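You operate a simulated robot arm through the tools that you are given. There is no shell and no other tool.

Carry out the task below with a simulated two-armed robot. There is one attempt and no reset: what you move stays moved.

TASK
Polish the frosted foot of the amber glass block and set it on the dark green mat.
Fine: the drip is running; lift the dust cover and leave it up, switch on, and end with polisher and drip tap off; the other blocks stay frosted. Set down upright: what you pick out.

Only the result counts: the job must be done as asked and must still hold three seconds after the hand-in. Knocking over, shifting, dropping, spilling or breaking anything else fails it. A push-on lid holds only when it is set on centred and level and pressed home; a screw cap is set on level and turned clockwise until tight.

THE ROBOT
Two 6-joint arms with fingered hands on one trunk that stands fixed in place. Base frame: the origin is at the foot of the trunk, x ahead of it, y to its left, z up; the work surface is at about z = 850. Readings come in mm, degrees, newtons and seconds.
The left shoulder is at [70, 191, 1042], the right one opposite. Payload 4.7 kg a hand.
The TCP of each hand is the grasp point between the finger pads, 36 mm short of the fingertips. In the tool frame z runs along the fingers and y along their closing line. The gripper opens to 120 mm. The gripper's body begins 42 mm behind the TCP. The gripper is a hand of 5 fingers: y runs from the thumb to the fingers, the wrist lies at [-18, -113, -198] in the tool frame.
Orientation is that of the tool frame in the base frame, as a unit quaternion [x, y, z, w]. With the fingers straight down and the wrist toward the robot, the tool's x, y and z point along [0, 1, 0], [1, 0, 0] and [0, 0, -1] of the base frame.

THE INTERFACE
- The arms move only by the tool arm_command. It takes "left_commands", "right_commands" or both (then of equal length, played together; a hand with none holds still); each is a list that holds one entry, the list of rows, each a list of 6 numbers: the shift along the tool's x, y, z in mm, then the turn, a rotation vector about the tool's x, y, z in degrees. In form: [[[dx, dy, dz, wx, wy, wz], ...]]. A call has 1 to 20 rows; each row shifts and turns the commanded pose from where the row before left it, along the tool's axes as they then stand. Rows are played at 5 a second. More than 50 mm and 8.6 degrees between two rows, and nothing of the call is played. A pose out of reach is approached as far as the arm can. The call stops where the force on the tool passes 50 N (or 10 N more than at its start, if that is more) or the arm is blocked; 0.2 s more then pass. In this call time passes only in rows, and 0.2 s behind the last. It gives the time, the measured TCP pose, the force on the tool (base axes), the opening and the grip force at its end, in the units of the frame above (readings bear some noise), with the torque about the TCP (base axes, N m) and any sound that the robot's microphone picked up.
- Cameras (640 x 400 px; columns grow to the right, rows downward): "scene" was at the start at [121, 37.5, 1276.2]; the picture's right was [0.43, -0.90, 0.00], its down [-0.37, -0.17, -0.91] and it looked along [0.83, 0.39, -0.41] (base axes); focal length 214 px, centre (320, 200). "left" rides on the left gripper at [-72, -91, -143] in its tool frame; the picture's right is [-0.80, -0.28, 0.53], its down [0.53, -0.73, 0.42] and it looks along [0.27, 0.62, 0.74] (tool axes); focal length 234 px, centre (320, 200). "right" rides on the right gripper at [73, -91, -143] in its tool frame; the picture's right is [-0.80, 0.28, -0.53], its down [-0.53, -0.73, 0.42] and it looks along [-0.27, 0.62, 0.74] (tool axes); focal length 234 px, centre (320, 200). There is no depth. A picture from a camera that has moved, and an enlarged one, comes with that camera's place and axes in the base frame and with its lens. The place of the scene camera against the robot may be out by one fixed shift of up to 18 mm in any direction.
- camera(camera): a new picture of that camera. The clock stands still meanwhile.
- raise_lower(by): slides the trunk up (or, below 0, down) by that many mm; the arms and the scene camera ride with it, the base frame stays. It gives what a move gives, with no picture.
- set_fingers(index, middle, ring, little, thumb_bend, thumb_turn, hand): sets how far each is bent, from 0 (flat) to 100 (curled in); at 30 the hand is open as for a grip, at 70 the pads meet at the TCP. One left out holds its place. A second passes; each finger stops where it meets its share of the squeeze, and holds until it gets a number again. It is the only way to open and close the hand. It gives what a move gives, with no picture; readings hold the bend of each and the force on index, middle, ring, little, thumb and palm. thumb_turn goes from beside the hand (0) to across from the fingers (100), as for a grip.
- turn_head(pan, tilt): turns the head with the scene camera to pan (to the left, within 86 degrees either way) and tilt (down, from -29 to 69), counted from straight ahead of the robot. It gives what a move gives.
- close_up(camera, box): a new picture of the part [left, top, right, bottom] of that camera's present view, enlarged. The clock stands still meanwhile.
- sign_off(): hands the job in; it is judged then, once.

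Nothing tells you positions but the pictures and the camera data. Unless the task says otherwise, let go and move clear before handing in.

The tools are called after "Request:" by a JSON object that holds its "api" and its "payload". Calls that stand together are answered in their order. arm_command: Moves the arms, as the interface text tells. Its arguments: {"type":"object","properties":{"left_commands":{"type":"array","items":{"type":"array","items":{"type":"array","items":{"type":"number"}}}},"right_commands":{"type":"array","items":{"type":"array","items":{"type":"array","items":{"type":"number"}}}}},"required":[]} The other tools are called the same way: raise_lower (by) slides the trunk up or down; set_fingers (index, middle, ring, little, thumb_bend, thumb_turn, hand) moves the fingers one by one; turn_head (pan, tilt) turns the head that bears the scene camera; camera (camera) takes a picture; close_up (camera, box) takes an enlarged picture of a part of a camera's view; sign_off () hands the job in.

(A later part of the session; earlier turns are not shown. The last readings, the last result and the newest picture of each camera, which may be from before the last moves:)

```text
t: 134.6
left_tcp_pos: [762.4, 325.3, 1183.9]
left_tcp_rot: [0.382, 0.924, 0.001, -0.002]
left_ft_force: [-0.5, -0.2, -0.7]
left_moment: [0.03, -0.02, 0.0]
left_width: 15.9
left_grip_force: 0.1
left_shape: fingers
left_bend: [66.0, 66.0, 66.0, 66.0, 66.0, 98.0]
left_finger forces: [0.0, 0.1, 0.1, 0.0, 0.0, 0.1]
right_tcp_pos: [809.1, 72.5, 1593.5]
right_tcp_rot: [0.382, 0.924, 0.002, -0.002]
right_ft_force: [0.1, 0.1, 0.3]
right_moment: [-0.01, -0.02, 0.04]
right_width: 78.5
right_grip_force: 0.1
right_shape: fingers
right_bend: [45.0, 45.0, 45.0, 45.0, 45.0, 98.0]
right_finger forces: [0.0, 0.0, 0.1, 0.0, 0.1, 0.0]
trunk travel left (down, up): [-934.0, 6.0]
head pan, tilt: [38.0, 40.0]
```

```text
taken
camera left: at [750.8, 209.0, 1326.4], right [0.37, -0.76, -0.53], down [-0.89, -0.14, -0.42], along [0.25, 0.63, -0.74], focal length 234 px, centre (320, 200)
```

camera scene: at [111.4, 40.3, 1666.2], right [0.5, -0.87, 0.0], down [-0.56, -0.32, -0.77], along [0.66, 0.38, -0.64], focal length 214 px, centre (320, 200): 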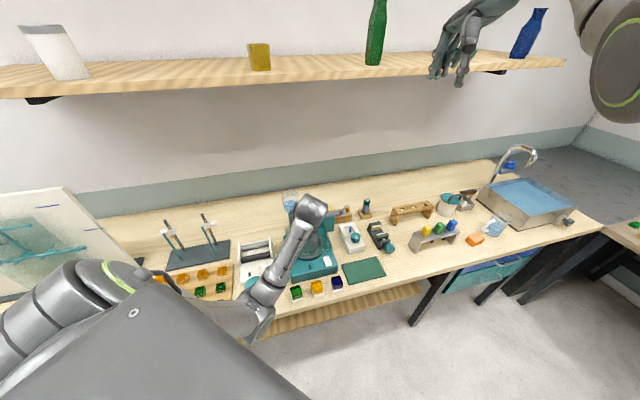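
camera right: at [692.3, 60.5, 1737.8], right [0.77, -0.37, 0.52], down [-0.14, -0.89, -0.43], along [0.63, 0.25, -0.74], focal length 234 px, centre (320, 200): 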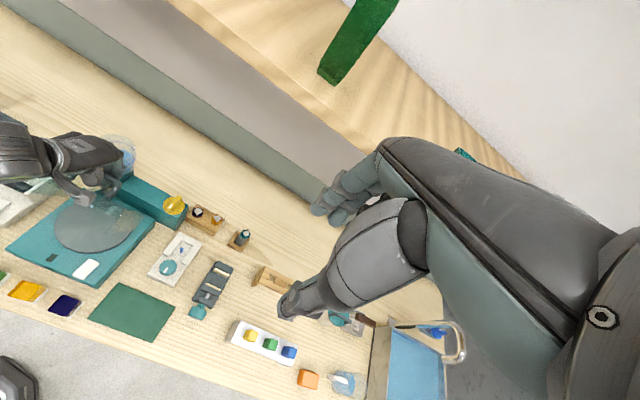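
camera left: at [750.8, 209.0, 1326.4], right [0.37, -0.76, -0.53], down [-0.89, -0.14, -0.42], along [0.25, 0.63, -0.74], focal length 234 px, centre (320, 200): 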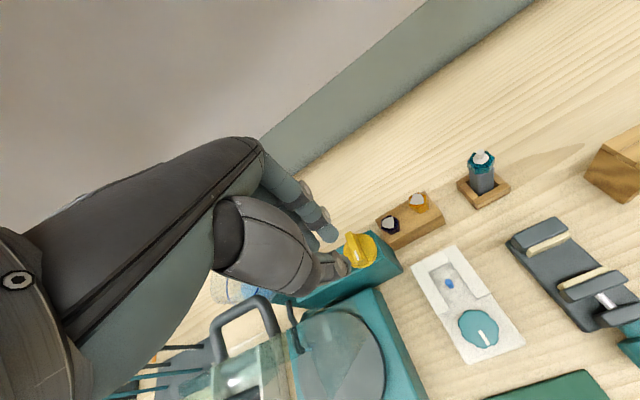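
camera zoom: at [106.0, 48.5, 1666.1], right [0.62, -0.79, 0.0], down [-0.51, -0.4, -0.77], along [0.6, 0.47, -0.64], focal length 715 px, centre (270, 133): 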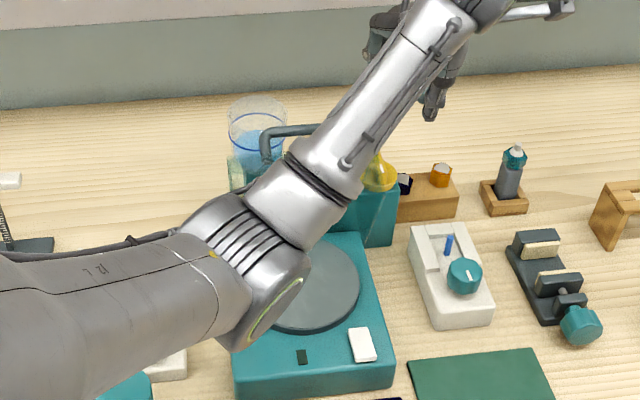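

The hand is clear, and the cover stands at about 60°. To set it safely more upright I'll push on its right side wall's free edge from the front with closed fingers, lower down where the arm has room.

Request:
{"api": "set_fingers", "payload": {"hand": "left", "index": 70, "middle": 70, "ring": 70, "little": 70, "thumb_bend": 70}}

Request:
{"api": "arm_command", "payload": {"left_commands": [[[0, -25, 0, 0, 0, 0], [0, -25, 0, 0, 0, 0], [0, 0, 34, 0, 0, 0], [0, 0, 34, 0, 0, 0], [0, 0, 34, 0, 0, 0], [0, 0, 34, 0, 0, 0], [0, -27, 0, 0, 0, 0], [0, -27, 0, 0, 0, 0], [0, -27, 0, 0, 0, 0]]]}}

Request:
{"api": "close_up", "payload": {"camera": "scene", "box": [270, 160, 400, 280]}}

Request:
{"api": "camera", "payload": {"camera": "left"}}

```text
t: 135.6
left_tcp_pos: [760.5, 328.1, 1182.5]
left_tcp_rot: [0.382, 0.924, 0.0, 0.0]
left_ft_force: [0.0, 0.9, 0.5]
left_moment: [-0.02, -0.01, 0.03]
left_width: 4.7
left_grip_force: 0.1
left_shape: fingers
left_bend: [70.0, 70.0, 70.0, 70.0, 70.0, 98.0]
left_finger forces: [0.0, 0.1, 0.0, 0.0, 0.0, 0.1]
right_tcp_pos: [808.3, 73.8, 1594.0]
right_tcp_rot: [0.382, 0.924, 0.001, -0.001]
right_ft_force: [0.3, -0.2, 0.2]
right_moment: [0.0, 0.01, 0.0]
right_width: 78.3
right_grip_force: 0.0
right_shape: fingers
right_bend: [45.0, 45.0, 45.0, 45.0, 45.0, 98.0]
right_finger forces: [0.1, 0.1, 0.0, 0.1, 0.0, 0.0]
trunk travel left (down, up): [-934.0, 6.0]
head pan, tilt: [38.0, 40.0]
```

```text
t: 137.6
left_tcp_pos: [667.2, 234.4, 1047.5]
left_tcp_rot: [0.382, 0.924, 0.001, 0.0]
left_ft_force: [0.2, 0.1, 0.2]
left_moment: [0.0, 0.03, -0.03]
left_width: 4.5
left_grip_force: 0.1
left_shape: fingers
left_bend: [70.0, 70.0, 70.0, 70.0, 70.0, 98.0]
left_finger forces: [0.0, 0.0, 0.1, 0.3, 0.1, 0.0]
right_tcp_pos: [807.0, 72.1, 1595.2]
right_tcp_rot: [0.382, 0.924, 0.003, -0.001]
right_ft_force: [-0.4, 0.9, -0.3]
right_moment: [0.01, -0.04, -0.02]
right_width: 77.9
right_grip_force: 0.1
right_shape: fingers
right_bend: [45.0, 45.0, 45.0, 45.0, 45.0, 98.0]
right_finger forces: [0.0, 0.0, 0.0, 0.0, 0.1, 0.1]
trunk travel left (down, up): [-934.0, 6.0]
head pan, tilt: [38.0, 40.0]
```

```text
3.33 times, centred on (335, 220) of scene
camera zoom: at [103.9, 49.1, 1666.3], right [0.62, -0.79, 0.0], down [-0.51, -0.4, -0.77], along [0.6, 0.47, -0.64], focal length 715 px, centre (270, 133)
```

zoom: 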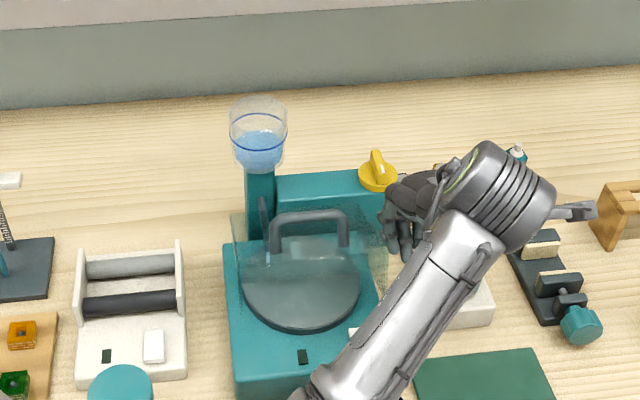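

```text
taken
camera left: at [655.5, 117.0, 1191.9], right [0.37, -0.76, -0.53], down [-0.89, -0.14, -0.42], along [0.25, 0.63, -0.74], focal length 234 px, centre (320, 200)
```

left: 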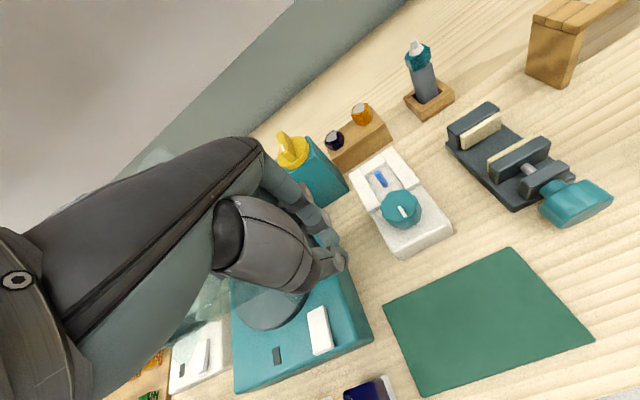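

The cover has sunk back down: it is damped and does not stay at 60°. I'll check whether it is still moving.

Request:
{"api": "arm_command", "payload": {"left_commands": [[[-15, 0, -5, 0, 0, 0], [-15, 0, -5, 0, 0, 0], [0, 0, 0, 0, 0, 0], [0, 0, 0, 0, 0, 0], [0, 0, 0, 0, 0, 0]]]}}

Request:
{"api": "close_up", "payload": {"camera": "scene", "box": [270, 160, 400, 280]}}

```text
t: 138.8
left_tcp_pos: [689.1, 213.2, 1057.6]
left_tcp_rot: [0.383, 0.924, 0.0, -0.001]
left_ft_force: [0.0, -0.5, -0.6]
left_moment: [0.06, -0.02, 0.01]
left_width: 4.6
left_grip_force: 0.1
left_shape: fingers
left_bend: [70.0, 70.0, 70.0, 70.0, 70.0, 98.0]
left_finger forces: [0.1, 0.0, 0.1, 0.0, 0.0, 0.1]
right_tcp_pos: [807.7, 72.7, 1594.5]
right_tcp_rot: [0.382, 0.924, 0.001, -0.001]
right_ft_force: [-0.1, 0.4, 0.2]
right_moment: [0.02, 0.03, -0.02]
right_width: 78.3
right_grip_force: 0.1
right_shape: fingers
right_bend: [45.0, 45.0, 45.0, 45.0, 45.0, 98.0]
right_finger forces: [0.1, 0.1, 0.1, 0.1, 0.0, 0.1]
trunk travel left (down, up): [-934.0, 6.0]
head pan, tilt: [38.0, 40.0]
```

```text
3.33 times, centred on (335, 220) of scene
camera zoom: at [105.0, 49.5, 1666.2], right [0.62, -0.79, 0.0], down [-0.51, -0.4, -0.77], along [0.6, 0.47, -0.64], focal length 715 px, centre (270, 133)
```

zoom: 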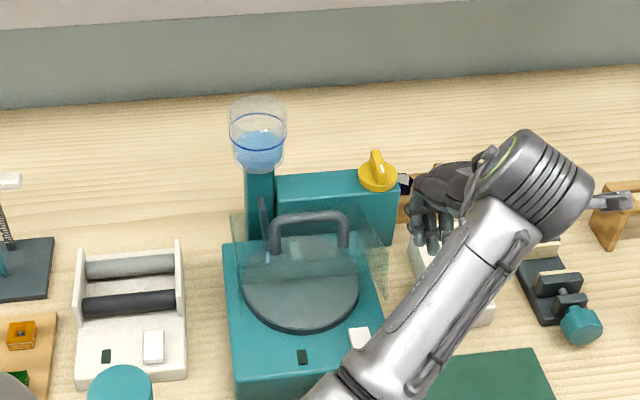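

The cover has gently closed again, with nothing harmed. It had been holding near 70° until my thumb leaned on it, so I'll repeat the lift, push it past that angle, and exit upward and sideways this time.

Request:
{"api": "set_fingers", "payload": {"hand": "left", "index": 48, "middle": 48, "ring": 48, "little": 48, "thumb_bend": 48}}

Request:
{"api": "arm_command", "payload": {"left_commands": [[[0, 0, -30, 0, 0, 0], [33, 3, 0, 0, 0, 0], [33, 3, 0, 0, 0, 0], [33, 3, 0, 0, 0, 0], [33, 3, 0, 0, 0, 0], [32, 4, 0, 0, 0, 0]]]}}

Request:
{"api": "camera", "payload": {"camera": "left"}}

```text
t: 139.8
left_tcp_pos: [690.4, 213.5, 1057.6]
left_tcp_rot: [0.382, 0.924, 0.0, -0.001]
left_ft_force: [-0.1, 0.3, 0.2]
left_moment: [0.0, 0.0, 0.0]
left_width: 68.5
left_grip_force: 0.1
left_shape: fingers
left_bend: [48.0, 48.0, 48.0, 48.0, 48.0, 98.0]
left_finger forces: [0.1, 0.1, 0.0, 0.0, 0.0, 0.0]
right_tcp_pos: [808.6, 73.8, 1593.3]
right_tcp_rot: [0.382, 0.924, 0.001, -0.001]
right_ft_force: [0.5, -0.6, 0.6]
right_moment: [0.01, 0.04, 0.02]
right_width: 78.2
right_grip_force: 0.1
right_shape: fingers
right_bend: [45.0, 45.0, 45.0, 45.0, 45.0, 98.0]
right_finger forces: [0.0, 0.0, 0.0, 0.0, 0.0, 0.1]
trunk travel left (down, up): [-934.0, 6.0]
head pan, tilt: [38.0, 40.0]
```

```text
t: 141.2
left_tcp_pos: [583.8, 342.7, 1088.9]
left_tcp_rot: [0.381, 0.925, 0.0, 0.001]
left_ft_force: [-0.6, -0.9, -0.4]
left_moment: [-0.03, 0.02, -0.02]
left_width: 68.7
left_grip_force: 0.0
left_shape: fingers
left_bend: [48.0, 48.0, 48.0, 48.0, 48.0, 98.0]
left_finger forces: [0.0, 0.0, 0.1, 0.0, 0.0, 0.0]
right_tcp_pos: [806.0, 75.4, 1594.4]
right_tcp_rot: [0.382, 0.924, 0.001, 0.0]
right_ft_force: [0.5, 0.1, 0.0]
right_moment: [-0.02, 0.01, 0.01]
right_width: 78.1
right_grip_force: 0.0
right_shape: fingers
right_bend: [45.0, 45.0, 45.0, 45.0, 45.0, 98.0]
right_finger forces: [0.0, 0.0, 0.0, 0.0, 0.0, 0.0]
trunk travel left (down, up): [-934.0, 6.0]
head pan, tilt: [38.0, 40.0]
```

```text
taken
camera left: at [571.9, 226.1, 1232.3], right [0.37, -0.77, -0.53], down [-0.89, -0.14, -0.42], along [0.25, 0.63, -0.74], focal length 234 px, centre (320, 200)
```

left: 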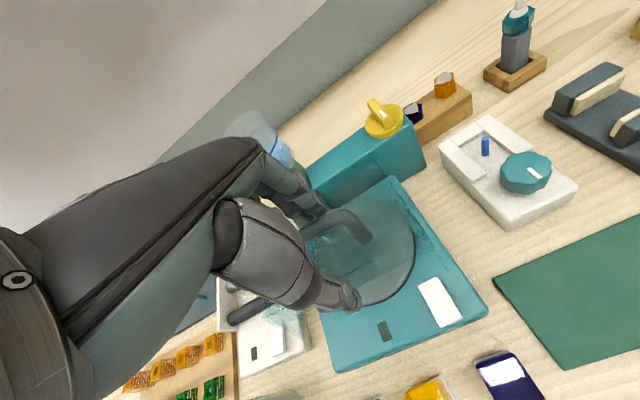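

The cover is not fully shut; by the handle's position it rests at about 20°. I'll check if it is still settling before gripping.

Request:
{"api": "arm_command", "payload": {"left_commands": [[[0, 0, -10, 0, 0, 0], [0, 0, -10, 0, 0, 0], [0, 0, 0, 0, 0, 0], [0, 0, 0, 0, 0, 0]]]}}

Request:
{"api": "close_up", "payload": {"camera": "left", "box": [220, 130, 480, 330]}}

Request:
{"api": "close_up", "payload": {"camera": "right", "box": [20, 110, 180, 270]}}

```text
t: 142.2
left_tcp_pos: [584.4, 342.4, 1108.3]
left_tcp_rot: [0.383, 0.924, 0.0, 0.0]
left_ft_force: [-0.1, -1.0, 0.2]
left_moment: [0.0, 0.02, 0.02]
left_width: 68.9
left_grip_force: 0.2
left_shape: fingers
left_bend: [48.0, 48.0, 48.0, 48.0, 48.0, 98.0]
left_finger forces: [0.0, 0.0, 0.0, 0.1, 0.0, 0.0]
right_tcp_pos: [808.9, 74.1, 1592.8]
right_tcp_rot: [0.381, 0.925, 0.002, -0.001]
right_ft_force: [0.1, 0.4, -0.2]
right_moment: [-0.02, -0.01, -0.01]
right_width: 78.3
right_grip_force: 0.1
right_shape: fingers
right_bend: [45.0, 45.0, 45.0, 45.0, 45.0, 98.0]
right_finger forces: [0.1, 0.0, 0.0, 0.0, 0.1, 0.0]
trunk travel left (down, up): [-934.0, 6.0]
head pan, tilt: [38.0, 40.0]
```

```text
2.00 times, centred on (350, 230) of left
camera zoom: at [573.3, 224.1, 1251.9], right [0.37, -0.76, -0.53], down [-0.89, -0.14, -0.42], along [0.25, 0.63, -0.74], focal length 468 px, centre (260, 140)
```

zoom: 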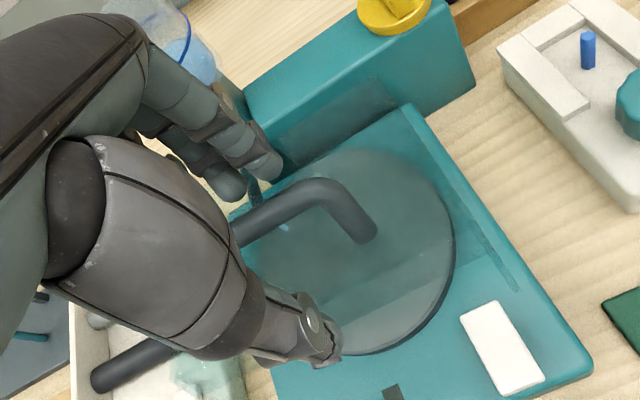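

```text
2.50 times, centred on (100, 190) of right
camera zoom: at [692.5, 60.1, 1737.6], right [0.77, -0.37, 0.52], down [-0.14, -0.89, -0.43], along [0.63, 0.25, -0.74], focal length 585 px, centre (870, 225)
```

zoom: 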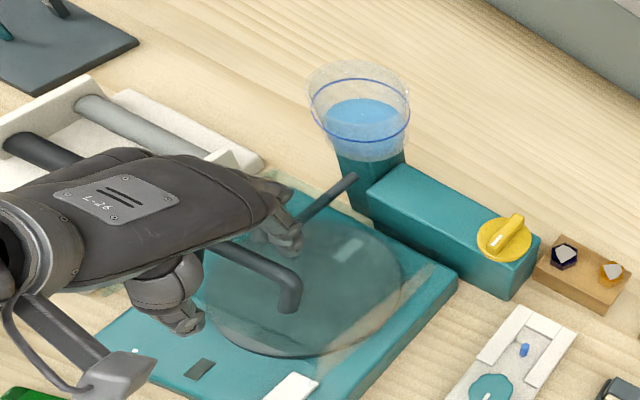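

The cover is resting at about 20°. I'll open wider, centre over the raised bar (v about 684), and grip it again there.

Request:
{"api": "set_fingers", "payload": {"hand": "left", "index": 38, "middle": 38, "ring": 38, "little": 38, "thumb_bend": 38}}

Request:
{"api": "arm_command", "payload": {"left_commands": [[[0, 14, 0, 0, 0, 0], [0, 13, 0, 0, 0, 0], [0, 0, 18, 0, 0, 0], [0, 0, 14, 0, 0, 0]]]}}

Request:
{"api": "camera", "payload": {"camera": "left"}}

Request:
{"api": "close_up", "payload": {"camera": "right", "box": [20, 110, 180, 270]}}

```text
t: 143.2
left_tcp_pos: [584.8, 340.5, 1107.7]
left_tcp_rot: [0.382, 0.924, 0.001, -0.001]
left_ft_force: [0.1, -0.4, -0.2]
left_moment: [0.02, 0.01, -0.05]
left_width: 98.5
left_grip_force: 0.0
left_shape: fingers
left_bend: [38.0, 38.0, 38.0, 38.0, 38.0, 98.0]
left_finger forces: [0.1, 0.0, 0.1, 0.0, 0.0, 0.1]
right_tcp_pos: [807.2, 73.9, 1593.1]
right_tcp_rot: [0.382, 0.924, 0.002, -0.001]
right_ft_force: [0.0, 0.6, 0.0]
right_moment: [0.01, -0.01, 0.01]
right_width: 78.0
right_grip_force: 0.0
right_shape: fingers
right_bend: [45.0, 45.0, 45.0, 45.0, 45.0, 98.0]
right_finger forces: [0.1, 0.1, 0.1, 0.0, 0.0, 0.0]
trunk travel left (down, up): [-934.0, 6.0]
head pan, tilt: [38.0, 40.0]
```

```text
t: 144.2
left_tcp_pos: [604.7, 360.8, 1074.7]
left_tcp_rot: [0.381, 0.924, 0.0, -0.001]
left_ft_force: [-0.4, -0.7, -0.2]
left_moment: [0.0, 0.0, 0.01]
left_width: 98.4
left_grip_force: 0.0
left_shape: fingers
left_bend: [38.0, 38.0, 38.0, 38.0, 38.0, 98.0]
left_finger forces: [0.0, 0.0, 0.1, 0.1, 0.0, 0.1]
right_tcp_pos: [807.8, 74.1, 1594.7]
right_tcp_rot: [0.382, 0.924, 0.002, -0.002]
right_ft_force: [-0.3, 1.0, 0.1]
right_moment: [0.02, 0.01, -0.03]
right_width: 78.1
right_grip_force: 0.1
right_shape: fingers
right_bend: [45.0, 45.0, 45.0, 45.0, 45.0, 98.0]
right_finger forces: [0.0, 0.0, 0.0, 0.1, 0.0, 0.0]
trunk travel left (down, up): [-934.0, 6.0]
head pan, tilt: [38.0, 40.0]
```

```text
taken
camera left: at [592.4, 243.5, 1219.1], right [0.37, -0.76, -0.53], down [-0.89, -0.14, -0.42], along [0.25, 0.63, -0.74], focal length 234 px, centre (320, 200)
```

left: 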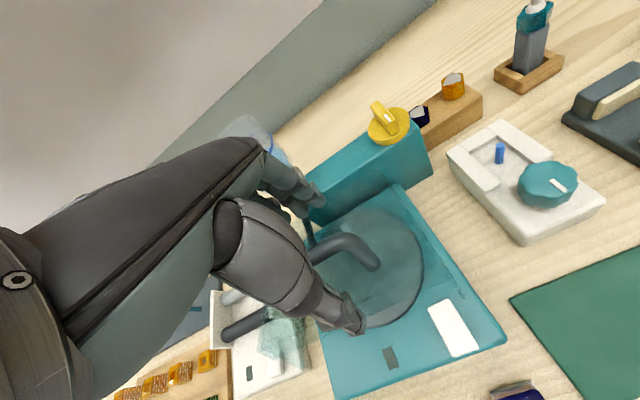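

```text
2.50 times, centred on (100, 190) of right
camera zoom: at [692.0, 60.3, 1737.9], right [0.77, -0.37, 0.52], down [-0.14, -0.89, -0.43], along [0.63, 0.25, -0.74], focal length 585 px, centre (870, 225)
```

zoom: 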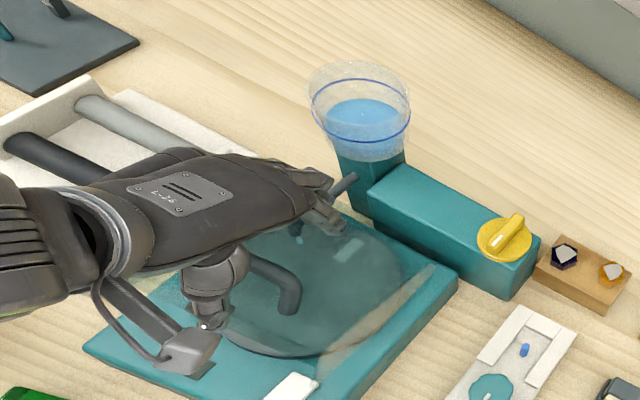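

The bar is centred between thumb and fingers. I'll go down 10 mm and close on it.

Request:
{"api": "arm_command", "payload": {"left_commands": [[[0, 0, 10, 0, 0, 0]]]}}

Request:
{"api": "set_fingers", "payload": {"hand": "left", "index": 72, "middle": 72, "ring": 72, "little": 72, "thumb_bend": 72}}

Request:
{"api": "close_up", "payload": {"camera": "left", "box": [220, 130, 480, 330]}}

```text
t: 144.6
left_tcp_pos: [604.5, 360.0, 1065.1]
left_tcp_rot: [0.382, 0.924, 0.001, -0.001]
left_ft_force: [-0.4, -0.3, 0.4]
left_moment: [-0.01, 0.0, 0.0]
left_width: 98.6
left_grip_force: 0.1
left_shape: fingers
left_bend: [38.0, 38.0, 38.0, 38.0, 38.0, 98.0]
left_finger forces: [0.0, 0.0, 0.1, 0.1, 0.0, 0.0]
right_tcp_pos: [808.7, 73.3, 1594.0]
right_tcp_rot: [0.383, 0.924, 0.002, -0.001]
right_ft_force: [0.4, -0.7, -0.2]
right_moment: [-0.01, -0.01, 0.01]
right_width: 78.4
right_grip_force: 0.2
right_shape: fingers
right_bend: [45.0, 45.0, 45.0, 45.0, 45.0, 98.0]
right_finger forces: [0.1, 0.0, 0.0, 0.0, 0.0, 0.0]
trunk travel left (down, up): [-934.0, 6.0]
head pan, tilt: [38.0, 40.0]
```

```text
t: 145.6
left_tcp_pos: [600.6, 357.5, 1067.8]
left_tcp_rot: [0.383, 0.924, 0.002, 0.001]
left_ft_force: [-18.2, -14.9, 7.7]
left_moment: [-0.92, 0.85, -0.3]
left_width: 35.4
left_grip_force: 15.8
left_shape: fingers
left_bend: [72.0, 72.0, 72.0, 71.0, 53.0, 97.0]
left_finger forces: [0.1, 0.0, 0.0, 3.2, 28.3, 0.0]
right_tcp_pos: [802.3, 69.8, 1597.5]
right_tcp_rot: [0.382, 0.924, 0.003, 0.0]
right_ft_force: [0.3, -0.4, 0.5]
right_moment: [-0.03, -0.01, 0.0]
right_width: 78.3
right_grip_force: 0.1
right_shape: fingers
right_bend: [45.0, 45.0, 45.0, 45.0, 45.0, 98.0]
right_finger forces: [0.1, 0.0, 0.0, 0.0, 0.1, 0.0]
trunk travel left (down, up): [-934.0, 6.0]
head pan, tilt: [38.0, 40.0]
```

```text
2.00 times, centred on (350, 230) of left
camera zoom: at [588.4, 240.2, 1211.4], right [0.37, -0.76, -0.53], down [-0.89, -0.14, -0.43], along [0.25, 0.63, -0.74], focal length 468 px, centre (260, 140)
```

zoom: 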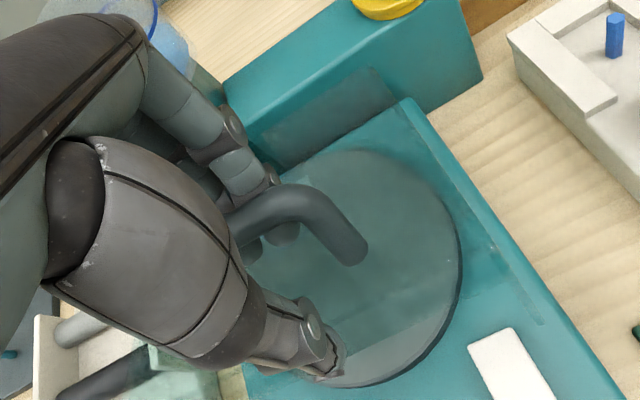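

The thumb caught the cover's raised front edge. I'll reopen it, raise the hand 12 mm, and close again.

Request:
{"api": "set_fingers", "payload": {"hand": "left", "thumb_bend": 38}}

Request:
{"api": "arm_command", "payload": {"left_commands": [[[0, 0, -12, 0, 0, 0]]]}}

Request:
{"api": "set_fingers", "payload": {"hand": "left", "thumb_bend": 72}}

Request:
{"api": "close_up", "payload": {"camera": "left", "box": [220, 130, 480, 330]}}

```text
t: 146.6
left_tcp_pos: [605.8, 360.0, 1063.0]
left_tcp_rot: [0.382, 0.924, 0.0, -0.001]
left_ft_force: [0.1, 0.5, -1.1]
left_moment: [-0.01, 0.02, -0.02]
left_width: 46.4
left_grip_force: 0.1
left_shape: fingers
left_bend: [72.0, 72.0, 72.0, 72.0, 38.0, 98.0]
left_finger forces: [0.1, 0.1, 0.1, 0.0, 0.0, 0.1]
right_tcp_pos: [811.0, 74.6, 1591.5]
right_tcp_rot: [0.381, 0.925, 0.001, -0.002]
right_ft_force: [0.4, -0.1, 0.2]
right_moment: [0.01, 0.05, 0.01]
right_width: 78.0
right_grip_force: 0.1
right_shape: fingers
right_bend: [45.0, 45.0, 45.0, 45.0, 45.0, 98.0]
right_finger forces: [0.1, 0.1, 0.0, 0.0, 0.0, 0.0]
trunk travel left (down, up): [-934.0, 6.0]
head pan, tilt: [38.0, 40.0]
```

```text
t: 147.0
left_tcp_pos: [602.9, 359.4, 1076.5]
left_tcp_rot: [0.383, 0.924, 0.001, -0.001]
left_ft_force: [0.0, 0.0, -1.3]
left_moment: [-0.02, -0.04, -0.01]
left_width: 45.9
left_grip_force: 0.6
left_shape: fingers
left_bend: [72.0, 72.0, 72.0, 72.0, 38.0, 98.0]
left_finger forces: [0.0, 0.0, 0.7, 0.1, 0.0, 0.0]
right_tcp_pos: [807.7, 73.6, 1594.6]
right_tcp_rot: [0.383, 0.924, 0.002, -0.002]
right_ft_force: [0.4, 0.1, 0.1]
right_moment: [-0.01, -0.01, 0.0]
right_width: 78.3
right_grip_force: 0.1
right_shape: fingers
right_bend: [45.0, 45.0, 45.0, 45.0, 45.0, 98.0]
right_finger forces: [0.0, 0.0, 0.1, 0.0, 0.0, 0.0]
trunk travel left (down, up): [-934.0, 6.0]
head pan, tilt: [38.0, 40.0]
```

```text
t: 148.0
left_tcp_pos: [603.1, 360.0, 1076.7]
left_tcp_rot: [0.382, 0.924, 0.0, 0.001]
left_ft_force: [-2.1, -2.2, 0.0]
left_moment: [-0.01, 0.04, -0.16]
left_width: 1.6
left_grip_force: 4.0
left_shape: fingers
left_bend: [72.0, 72.0, 72.0, 72.0, 69.0, 97.0]
left_finger forces: [0.0, 0.0, 1.2, 1.6, 5.4, 0.1]
right_tcp_pos: [807.0, 73.1, 1595.0]
right_tcp_rot: [0.382, 0.924, 0.002, -0.001]
right_ft_force: [-0.6, 0.7, -0.4]
right_moment: [0.0, 0.02, 0.0]
right_width: 78.2
right_grip_force: 0.0
right_shape: fingers
right_bend: [45.0, 45.0, 45.0, 45.0, 45.0, 98.0]
right_finger forces: [0.0, 0.0, 0.0, 0.0, 0.0, 0.0]
trunk travel left (down, up): [-934.0, 6.0]
head pan, tilt: [38.0, 40.0]
```

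```text
2.00 times, centred on (350, 230) of left
camera zoom: at [591.7, 242.5, 1221.1], right [0.37, -0.76, -0.53], down [-0.89, -0.14, -0.42], along [0.25, 0.63, -0.74], focal length 468 px, centre (260, 140)
```

zoom: 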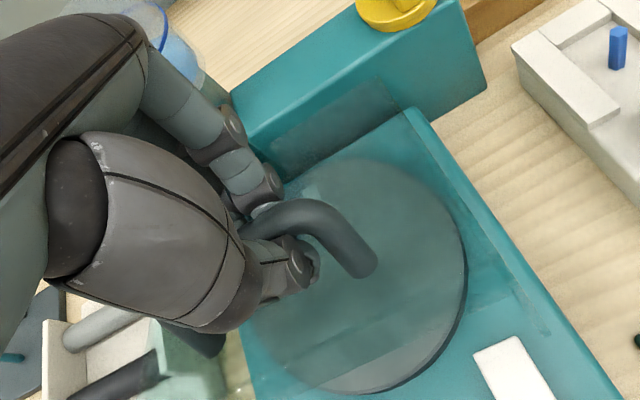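

Now the bar is between thumb and fingers. I'll tighten and lift along the arc.

Request:
{"api": "set_fingers", "payload": {"hand": "left", "index": 76, "middle": 76, "ring": 76, "little": 76, "thumb_bend": 76}}

Request:
{"api": "arm_command", "payload": {"left_commands": [[[0, 4, -4, 0, 0, 0], [0, 4, -4, 0, 0, 0], [0, 5, -4, 0, 0, 0], [0, 5, -3.5, 0, 0, 0], [0, 5, -3, 0, 0, 0], [0, 5, -3, 0, 0, 0]]]}}

Request:
{"api": "close_up", "payload": {"camera": "left", "box": [220, 130, 480, 330]}}

```text
t: 149.0
left_tcp_pos: [605.6, 362.0, 1075.3]
left_tcp_rot: [0.381, 0.924, 0.0, -0.001]
left_ft_force: [4.9, 8.6, -8.5]
left_moment: [-0.04, -0.15, -0.69]
left_width: 0.1
left_grip_force: 17.4
left_shape: fingers
left_bend: [75.0, 75.0, 74.0, 75.0, 71.0, 97.0]
left_finger forces: [0.0, 5.2, 8.2, 10.6, 11.7, 0.0]
right_tcp_pos: [808.9, 76.8, 1592.0]
right_tcp_rot: [0.382, 0.924, 0.001, -0.001]
right_ft_force: [0.1, -0.1, 1.1]
right_moment: [0.02, -0.01, 0.05]
right_width: 78.3
right_grip_force: 0.1
right_shape: fingers
right_bend: [45.0, 45.0, 45.0, 45.0, 45.0, 98.0]
right_finger forces: [0.0, 0.1, 0.1, 0.0, 0.1, 0.1]
trunk travel left (down, up): [-934.0, 6.0]
head pan, tilt: [38.0, 40.0]
```

```text
t: 150.4
left_tcp_pos: [624.8, 381.3, 1097.5]
left_tcp_rot: [0.383, 0.924, -0.001, -0.001]
left_ft_force: [0.8, 3.7, -7.1]
left_moment: [-0.19, -0.15, -0.57]
left_width: 0.0
left_grip_force: 16.2
left_shape: fingers
left_bend: [75.0, 75.0, 74.0, 75.0, 71.0, 97.0]
left_finger forces: [0.1, 4.3, 6.8, 9.4, 11.6, 0.0]
right_tcp_pos: [809.4, 74.8, 1594.0]
right_tcp_rot: [0.382, 0.924, 0.0, -0.001]
right_ft_force: [0.0, 0.2, -0.3]
right_moment: [-0.01, -0.03, 0.02]
right_width: 78.5
right_grip_force: 0.2
right_shape: fingers
right_bend: [45.0, 45.0, 45.0, 45.0, 45.0, 98.0]
right_finger forces: [0.0, 0.0, 0.1, 0.0, 0.0, 0.1]
trunk travel left (down, up): [-934.0, 6.0]
head pan, tilt: [38.0, 40.0]
```

```text
2.00 times, centred on (350, 230) of left
camera zoom: at [613.0, 264.4, 1242.1], right [0.37, -0.77, -0.53], down [-0.9, -0.14, -0.42], along [0.25, 0.63, -0.74], focal length 468 px, centre (260, 140)
```

zoom: 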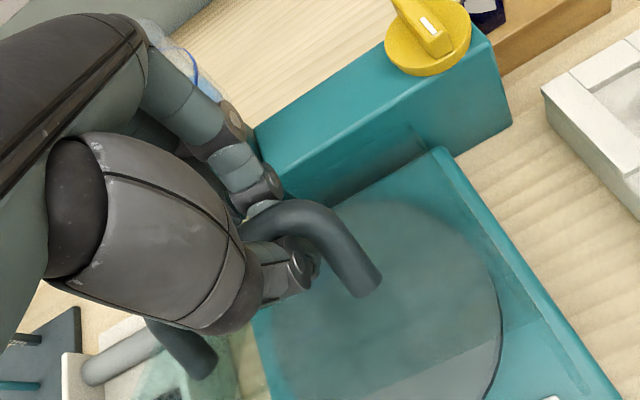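

A firmer grip this time. Continuing along the arc.

Request:
{"api": "arm_command", "payload": {"left_commands": [[[0, 6.5, -3.6, 0, 0, 0], [0, 6.5, -3.2, 0, 0, 0], [0, 6.5, -3, 0, 0, 0], [0, 6.5, -2.7, 0, 0, 0], [0, 6.5, -2.3, 0, 0, 0], [0, 6.5, -1.9, 0, 0, 0]]]}}

Request:
{"api": "arm_command", "payload": {"left_commands": [[[0, 6.5, -1.6, 0, 0, 0], [0, 6.5, -1.2, 0, 0, 0], [0, 6.5, -0.9, 0, 0, 0], [0, 6.5, -0.5, 0, 0, 0]]]}}

Request:
{"api": "close_up", "payload": {"camera": "left", "box": [220, 130, 480, 330]}}

Request:
{"api": "close_up", "payload": {"camera": "right", "box": [20, 110, 180, 270]}}

```text
t: 151.8
left_tcp_pos: [652.3, 408.5, 1115.3]
left_tcp_rot: [0.382, 0.924, 0.0, -0.001]
left_ft_force: [-3.0, 2.4, -3.9]
left_moment: [-0.17, -0.1, -0.49]
left_width: 0.1
left_grip_force: 11.6
left_shape: fingers
left_bend: [75.0, 75.0, 75.0, 75.0, 71.0, 97.0]
left_finger forces: [0.0, 2.6, 5.8, 8.8, 6.7, 0.1]
right_tcp_pos: [808.7, 74.9, 1593.8]
right_tcp_rot: [0.382, 0.924, 0.002, -0.001]
right_ft_force: [-0.7, 0.9, -0.2]
right_moment: [0.03, 0.0, 0.02]
right_width: 78.3
right_grip_force: 0.0
right_shape: fingers
right_bend: [45.0, 45.0, 45.0, 45.0, 45.0, 98.0]
right_finger forces: [0.0, 0.0, 0.0, 0.1, 0.1, 0.0]
trunk travel left (down, up): [-934.0, 6.0]
head pan, tilt: [38.0, 40.0]
```

```text
t: 152.8
left_tcp_pos: [670.2, 426.2, 1119.8]
left_tcp_rot: [0.382, 0.924, 0.0, 0.0]
left_ft_force: [-2.8, 1.4, -2.1]
left_moment: [-0.12, -0.11, -0.44]
left_width: 0.1
left_grip_force: 10.8
left_shape: fingers
left_bend: [75.0, 76.0, 75.0, 75.0, 71.0, 97.0]
left_finger forces: [0.1, 1.2, 5.0, 8.6, 7.5, 0.0]
right_tcp_pos: [807.8, 75.0, 1592.9]
right_tcp_rot: [0.382, 0.924, 0.001, -0.001]
right_ft_force: [0.4, 1.1, 0.8]
right_moment: [-0.03, -0.01, 0.02]
right_width: 78.4
right_grip_force: 0.1
right_shape: fingers
right_bend: [45.0, 45.0, 45.0, 45.0, 45.0, 98.0]
right_finger forces: [0.0, 0.0, 0.0, 0.1, 0.1, 0.1]
trunk travel left (down, up): [-934.0, 6.0]
head pan, tilt: [38.0, 40.0]
```

```text
2.00 times, centred on (350, 230) of left
camera zoom: at [657.9, 309.5, 1263.9], right [0.37, -0.77, -0.53], down [-0.89, -0.14, -0.42], along [0.25, 0.63, -0.74], focal length 468 px, centre (260, 140)
```

zoom: 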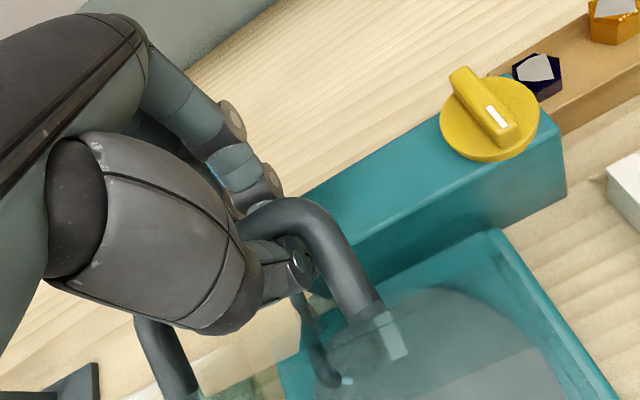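

```text
2.50 times, centred on (100, 190) of right
camera zoom: at [692.1, 61.5, 1737.8], right [0.77, -0.37, 0.52], down [-0.14, -0.89, -0.43], along [0.63, 0.25, -0.74], focal length 585 px, centre (870, 225)
```

zoom: 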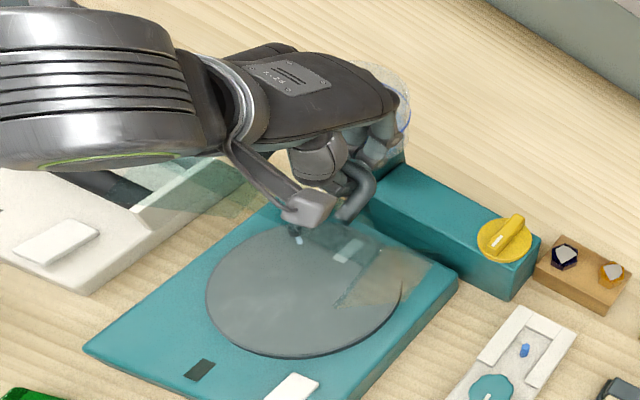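

About 60° open with a steady grip. A bit farther, then I'll loosen, raise the fingertips above the reservoir's rim, and push on with the thumb.

Request:
{"api": "arm_command", "payload": {"left_commands": [[[0, 5, -0.3, 0, 0, 0], [0, 5, -0.2, 0, 0, 0], [0, 4, 0, 0, 0, 0]]]}}

Request:
{"api": "set_fingers", "payload": {"hand": "left", "index": 66, "middle": 66, "ring": 66, "little": 66, "thumb_bend": 76}}

Request:
{"api": "arm_command", "payload": {"left_commands": [[[0, 0, -4, 0, 0, 0], [0, 2, -4, 0, 0, 0], [0, 4, 0, 0, 0, 0], [0, 4, 0, 0, 0, 0]]]}}

Request:
{"api": "close_up", "payload": {"camera": "left", "box": [220, 130, 480, 330]}}

Request:
{"api": "close_up", "payload": {"camera": "right", "box": [20, 110, 180, 270]}}

```text
t: 153.6
left_tcp_pos: [680.3, 435.6, 1121.1]
left_tcp_rot: [0.382, 0.924, 0.0, -0.001]
left_ft_force: [-3.3, 1.6, -1.4]
left_moment: [-0.15, -0.12, -0.45]
left_width: 0.0
left_grip_force: 10.0
left_shape: fingers
left_bend: [75.0, 76.0, 75.0, 75.0, 71.0, 97.0]
left_finger forces: [0.0, 0.6, 4.5, 8.1, 7.1, 0.0]
right_tcp_pos: [808.8, 73.5, 1594.1]
right_tcp_rot: [0.381, 0.924, 0.002, -0.001]
right_ft_force: [-0.6, -0.1, -0.4]
right_moment: [0.02, 0.02, 0.01]
right_width: 78.4
right_grip_force: 0.1
right_shape: fingers
right_bend: [45.0, 45.0, 45.0, 45.0, 45.0, 98.0]
right_finger forces: [0.1, 0.0, 0.0, 0.0, 0.1, 0.0]
trunk travel left (down, up): [-934.0, 6.0]
head pan, tilt: [38.0, 40.0]
```

```text
t: 154.6
left_tcp_pos: [680.0, 434.6, 1120.5]
left_tcp_rot: [0.382, 0.924, 0.0, -0.001]
left_ft_force: [-1.4, -0.2, -0.4]
left_moment: [-0.01, 0.01, -0.02]
left_width: 1.1
left_grip_force: 0.4
left_shape: fingers
left_bend: [65.0, 66.0, 66.0, 66.0, 75.0, 98.0]
left_finger forces: [0.0, 0.0, 0.0, 0.1, 1.5, 0.0]
right_tcp_pos: [808.1, 73.8, 1593.7]
right_tcp_rot: [0.382, 0.924, 0.002, -0.002]
right_ft_force: [0.7, 0.7, -0.3]
right_moment: [0.03, 0.0, 0.0]
right_width: 78.2
right_grip_force: 0.0
right_shape: fingers
right_bend: [45.0, 45.0, 45.0, 45.0, 45.0, 98.0]
right_finger forces: [0.1, 0.0, 0.0, 0.0, 0.0, 0.0]
trunk travel left (down, up): [-934.0, 6.0]
head pan, tilt: [38.0, 40.0]
```

```text
t: 155.6
left_tcp_pos: [687.1, 442.1, 1127.2]
left_tcp_rot: [0.382, 0.924, 0.0, -0.001]
left_ft_force: [-1.8, 0.4, -4.4]
left_moment: [-0.04, 0.03, -0.03]
left_width: 2.1
left_grip_force: 2.3
left_shape: fingers
left_bend: [66.0, 66.0, 66.0, 66.0, 74.0, 97.0]
left_finger forces: [0.0, 0.1, 0.0, 0.5, 4.8, 0.0]
right_tcp_pos: [808.2, 74.5, 1593.2]
right_tcp_rot: [0.382, 0.924, 0.001, -0.001]
right_ft_force: [-0.6, 0.3, 0.2]
right_moment: [0.02, -0.02, 0.01]
right_width: 78.0
right_grip_force: 0.1
right_shape: fingers
right_bend: [45.0, 45.0, 45.0, 45.0, 45.0, 98.0]
right_finger forces: [0.0, 0.0, 0.1, 0.1, 0.0, 0.0]
trunk travel left (down, up): [-934.0, 6.0]
head pan, tilt: [38.0, 40.0]
```

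```text
2.00 times, centred on (350, 230) of left
camera zoom: at [675.6, 326.2, 1271.6], right [0.37, -0.77, -0.53], down [-0.9, -0.14, -0.42], along [0.25, 0.63, -0.74], focal length 468 px, centre (260, 140)
```

zoom: 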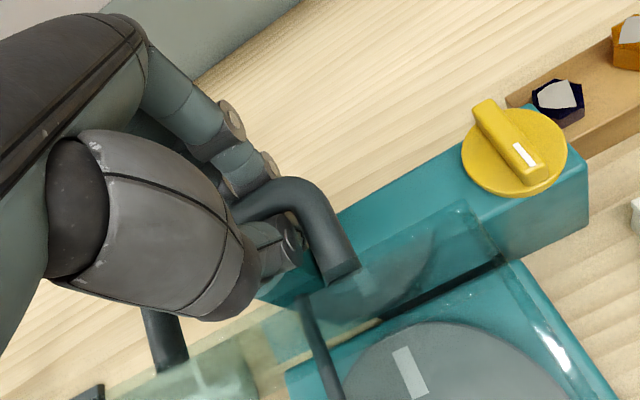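

```text
2.50 times, centred on (100, 190) of right
camera zoom: at [693.0, 61.1, 1737.4], right [0.77, -0.37, 0.52], down [-0.14, -0.89, -0.43], along [0.63, 0.25, -0.74], focal length 585 px, centre (870, 225)
```

zoom: 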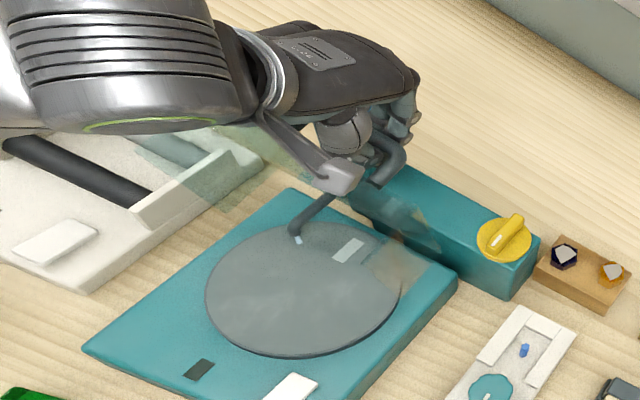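

Another small push with the thumb, then I'll see if the cover stays by itself.

Request:
{"api": "arm_command", "payload": {"left_commands": [[[0, 4, -1, 0, 0, 0], [0, 4, -1, 0, 0, 0], [0, 3, 0, 0, 0, 0]]]}}

Request:
{"api": "close_up", "payload": {"camera": "right", "box": [20, 110, 180, 270]}}

Request:
{"api": "close_up", "payload": {"camera": "scene", "box": [270, 160, 400, 280]}}

```text
t: 156.4
left_tcp_pos: [694.8, 450.8, 1130.3]
left_tcp_rot: [0.381, 0.924, 0.0, 0.0]
left_ft_force: [-0.7, -1.2, -7.1]
left_moment: [0.01, 0.06, -0.03]
left_width: 3.1
left_grip_force: 3.6
left_shape: fingers
left_bend: [66.0, 66.0, 66.0, 66.0, 73.0, 97.0]
left_finger forces: [0.2, 0.1, 0.0, 0.6, 5.9, 0.0]
right_tcp_pos: [808.3, 73.8, 1593.5]
right_tcp_rot: [0.382, 0.924, 0.001, -0.002]
right_ft_force: [-0.6, -0.1, -0.6]
right_moment: [-0.01, 0.0, 0.01]
right_width: 78.4
right_grip_force: 0.1
right_shape: fingers
right_bend: [45.0, 45.0, 45.0, 45.0, 45.0, 98.0]
right_finger forces: [0.0, 0.0, 0.1, 0.0, 0.0, 0.1]
trunk travel left (down, up): [-934.0, 6.0]
head pan, tilt: [38.0, 40.0]
```

```text
2.50 times, centred on (100, 190) of right
camera zoom: at [693.2, 61.0, 1737.3], right [0.77, -0.37, 0.52], down [-0.14, -0.89, -0.43], along [0.63, 0.25, -0.74], focal length 585 px, centre (870, 225)
```

zoom: 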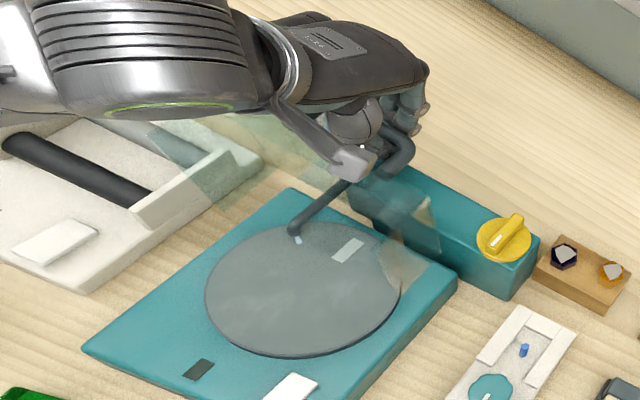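

```text
3.33 times, centred on (335, 220) of scene
camera zoom: at [105.8, 50.7, 1666.0], right [0.62, -0.79, 0.0], down [-0.51, -0.4, -0.77], along [0.6, 0.47, -0.64], focal length 715 px, centre (270, 133)
```

zoom: 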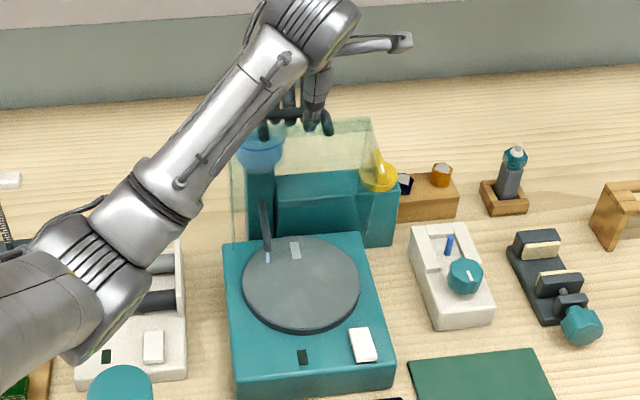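

It stands about 75° now. One more small push and then I'll open and lift straight up.

Request:
{"api": "arm_command", "payload": {"left_commands": [[[0, 4, -1, 0, 0, 0], [0, 4, -1, 0, 0, 0]]]}}

Request:
{"api": "set_fingers", "payload": {"hand": "left", "thumb_bend": 64}}

Request:
{"api": "close_up", "payload": {"camera": "left", "box": [220, 130, 480, 330]}}

Request:
{"api": "close_up", "payload": {"camera": "right", "box": [20, 110, 180, 270]}}

```text
t: 157.0
left_tcp_pos: [700.0, 455.7, 1132.0]
left_tcp_rot: [0.383, 0.924, -0.001, -0.001]
left_ft_force: [-4.2, -4.2, -8.9]
left_moment: [-0.02, 0.13, -0.06]
left_width: 7.2
left_grip_force: 4.7
left_shape: fingers
left_bend: [66.0, 66.0, 66.0, 66.0, 72.0, 97.0]
left_finger forces: [0.0, 0.1, 0.1, 0.1, 9.6, 0.1]
right_tcp_pos: [807.4, 73.0, 1593.9]
right_tcp_rot: [0.382, 0.924, 0.002, -0.001]
right_ft_force: [0.1, -0.7, 0.0]
right_moment: [-0.01, 0.0, 0.03]
right_width: 78.0
right_grip_force: 0.1
right_shape: fingers
right_bend: [45.0, 45.0, 45.0, 45.0, 45.0, 98.0]
right_finger forces: [0.0, 0.0, 0.1, 0.0, 0.0, 0.0]
trunk travel left (down, up): [-934.0, 6.0]
head pan, tilt: [38.0, 40.0]
```

```text
t: 158.0
left_tcp_pos: [700.9, 456.4, 1132.8]
left_tcp_rot: [0.382, 0.924, 0.0, -0.001]
left_ft_force: [0.4, 0.3, 0.0]
left_moment: [-0.01, -0.01, -0.03]
left_width: 18.2
left_grip_force: 0.1
left_shape: fingers
left_bend: [66.0, 66.0, 66.0, 66.0, 64.0, 98.0]
left_finger forces: [0.1, 0.0, 0.0, 0.0, 0.3, 0.1]
right_tcp_pos: [808.8, 74.0, 1594.3]
right_tcp_rot: [0.382, 0.924, 0.001, -0.001]
right_ft_force: [0.1, 0.0, -1.0]
right_moment: [0.01, -0.01, 0.02]
right_width: 78.3
right_grip_force: 0.0
right_shape: fingers
right_bend: [45.0, 45.0, 45.0, 45.0, 45.0, 98.0]
right_finger forces: [0.1, 0.0, 0.1, 0.1, 0.0, 0.0]
trunk travel left (down, up): [-934.0, 6.0]
head pan, tilt: [38.0, 40.0]
```

```text
2.00 times, centred on (350, 230) of left
camera zoom: at [688.7, 339.6, 1276.2], right [0.37, -0.76, -0.53], down [-0.89, -0.14, -0.42], along [0.25, 0.63, -0.74], focal length 468 px, centre (260, 140)
```

zoom: 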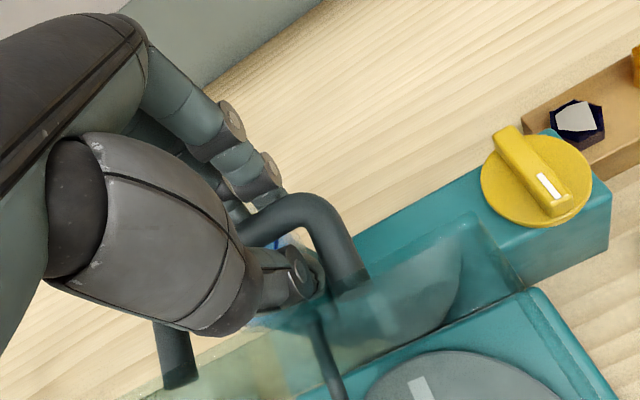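

```text
2.50 times, centred on (100, 190) of right
camera zoom: at [692.3, 60.7, 1737.7], right [0.77, -0.37, 0.52], down [-0.14, -0.89, -0.43], along [0.63, 0.25, -0.74], focal length 585 px, centre (870, 225)
```

zoom: 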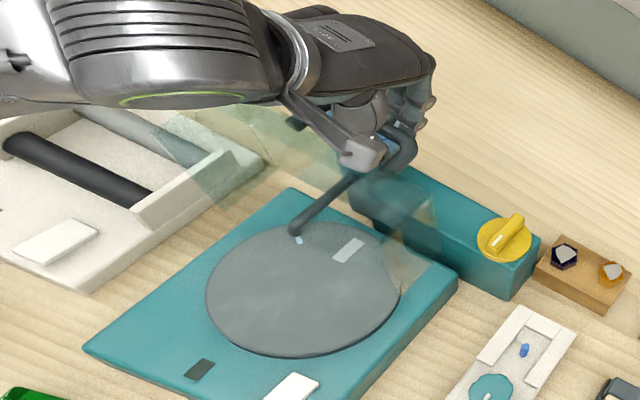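

I'll lift the hand straight up and watch the cover.

Request:
{"api": "arm_command", "payload": {"left_commands": [[[0, 0, -10, 0, 0, 0], [0, 0, -15, 0, 0, 0], [0, 2, -15, 0, 0, 0], [0, 5, -20, 0, 0, 0]]]}}

Request:
{"api": "close_up", "payload": {"camera": "right", "box": [20, 110, 180, 270]}}

Request:
{"api": "arm_command", "payload": {"left_commands": [[[0, 0, 0, 0, 0, 0], [0, 0, 0, 0, 0, 0], [0, 0, 0, 0, 0, 0], [0, 0, 0, 0, 0, 0]]]}}

Request:
{"api": "close_up", "payload": {"camera": "right", "box": [20, 110, 180, 270]}}

Request:
{"api": "close_up", "payload": {"camera": "scene", "box": [270, 160, 400, 280]}}

```text
t: 159.0
left_tcp_pos: [705.4, 460.9, 1192.9]
left_tcp_rot: [0.383, 0.924, 0.0, -0.001]
left_ft_force: [-0.2, -0.1, 0.2]
left_moment: [-0.01, 0.01, -0.01]
left_width: 18.2
left_grip_force: 0.0
left_shape: fingers
left_bend: [66.0, 66.0, 66.0, 66.0, 64.0, 98.0]
left_finger forces: [0.0, 0.1, 0.0, 0.0, 0.1, 0.1]
right_tcp_pos: [808.1, 73.8, 1594.0]
right_tcp_rot: [0.382, 0.924, 0.002, 0.0]
right_ft_force: [-0.8, 0.7, 0.1]
right_moment: [0.0, -0.01, 0.01]
right_width: 78.3
right_grip_force: 0.0
right_shape: fingers
right_bend: [45.0, 45.0, 45.0, 45.0, 45.0, 98.0]
right_finger forces: [0.0, 0.0, 0.0, 0.0, 0.1, 0.1]
trunk travel left (down, up): [-934.0, 6.0]
head pan, tilt: [38.0, 40.0]
```

```text
2.50 times, centred on (100, 190) of right
camera zoom: at [692.4, 60.5, 1737.6], right [0.77, -0.37, 0.52], down [-0.14, -0.89, -0.43], along [0.63, 0.25, -0.74], focal length 585 px, centre (870, 225)
```

zoom: 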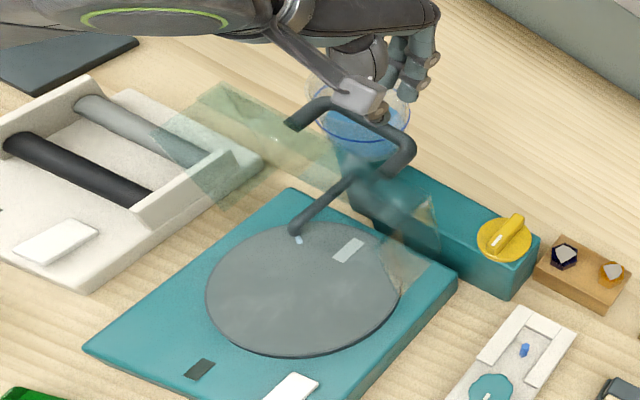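

```text
t: 160.0
left_tcp_pos: [705.1, 461.7, 1192.4]
left_tcp_rot: [0.382, 0.924, 0.0, 0.0]
left_ft_force: [-0.5, 0.6, -0.2]
left_moment: [-0.01, 0.0, 0.0]
left_width: 18.4
left_grip_force: 0.1
left_shape: fingers
left_bend: [66.0, 66.0, 66.0, 66.0, 64.0, 98.0]
left_finger forces: [0.0, 0.1, 0.0, 0.0, 0.1, 0.1]
right_tcp_pos: [806.9, 74.3, 1592.9]
right_tcp_rot: [0.382, 0.924, 0.001, -0.002]
right_ft_force: [0.7, -0.4, 0.0]
right_moment: [-0.01, -0.01, -0.01]
right_width: 78.2
right_grip_force: 0.1
right_shape: fingers
right_bend: [45.0, 45.0, 45.0, 45.0, 45.0, 98.0]
right_finger forces: [0.1, 0.0, 0.1, 0.0, 0.1, 0.1]
trunk travel left (down, up): [-934.0, 6.0]
head pan, tilt: [38.0, 40.0]
```

```text
2.50 times, centred on (100, 190) of right
camera zoom: at [692.3, 60.5, 1737.8], right [0.77, -0.37, 0.52], down [-0.14, -0.89, -0.43], along [0.63, 0.25, -0.74], focal length 585 px, centre (870, 225)
```

zoom: 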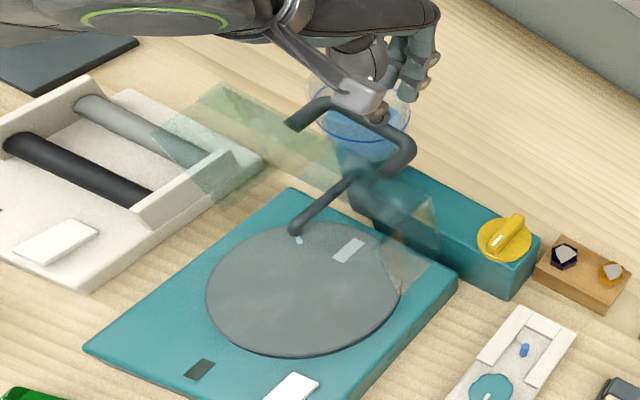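

```text
3.33 times, centred on (335, 220) of scene
camera zoom: at [104.8, 50.2, 1666.2], right [0.62, -0.79, 0.0], down [-0.51, -0.4, -0.77], along [0.6, 0.47, -0.64], focal length 715 px, centre (270, 133)
```

zoom: 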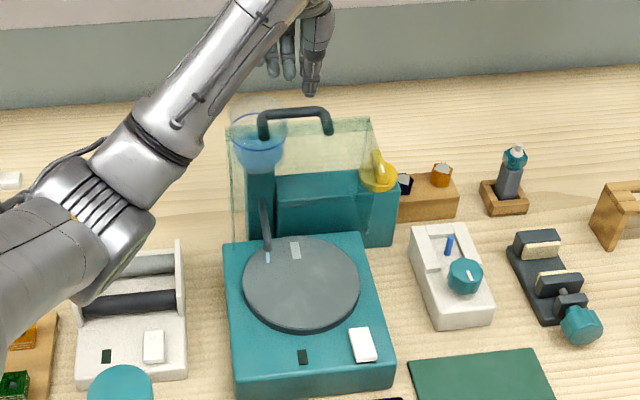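

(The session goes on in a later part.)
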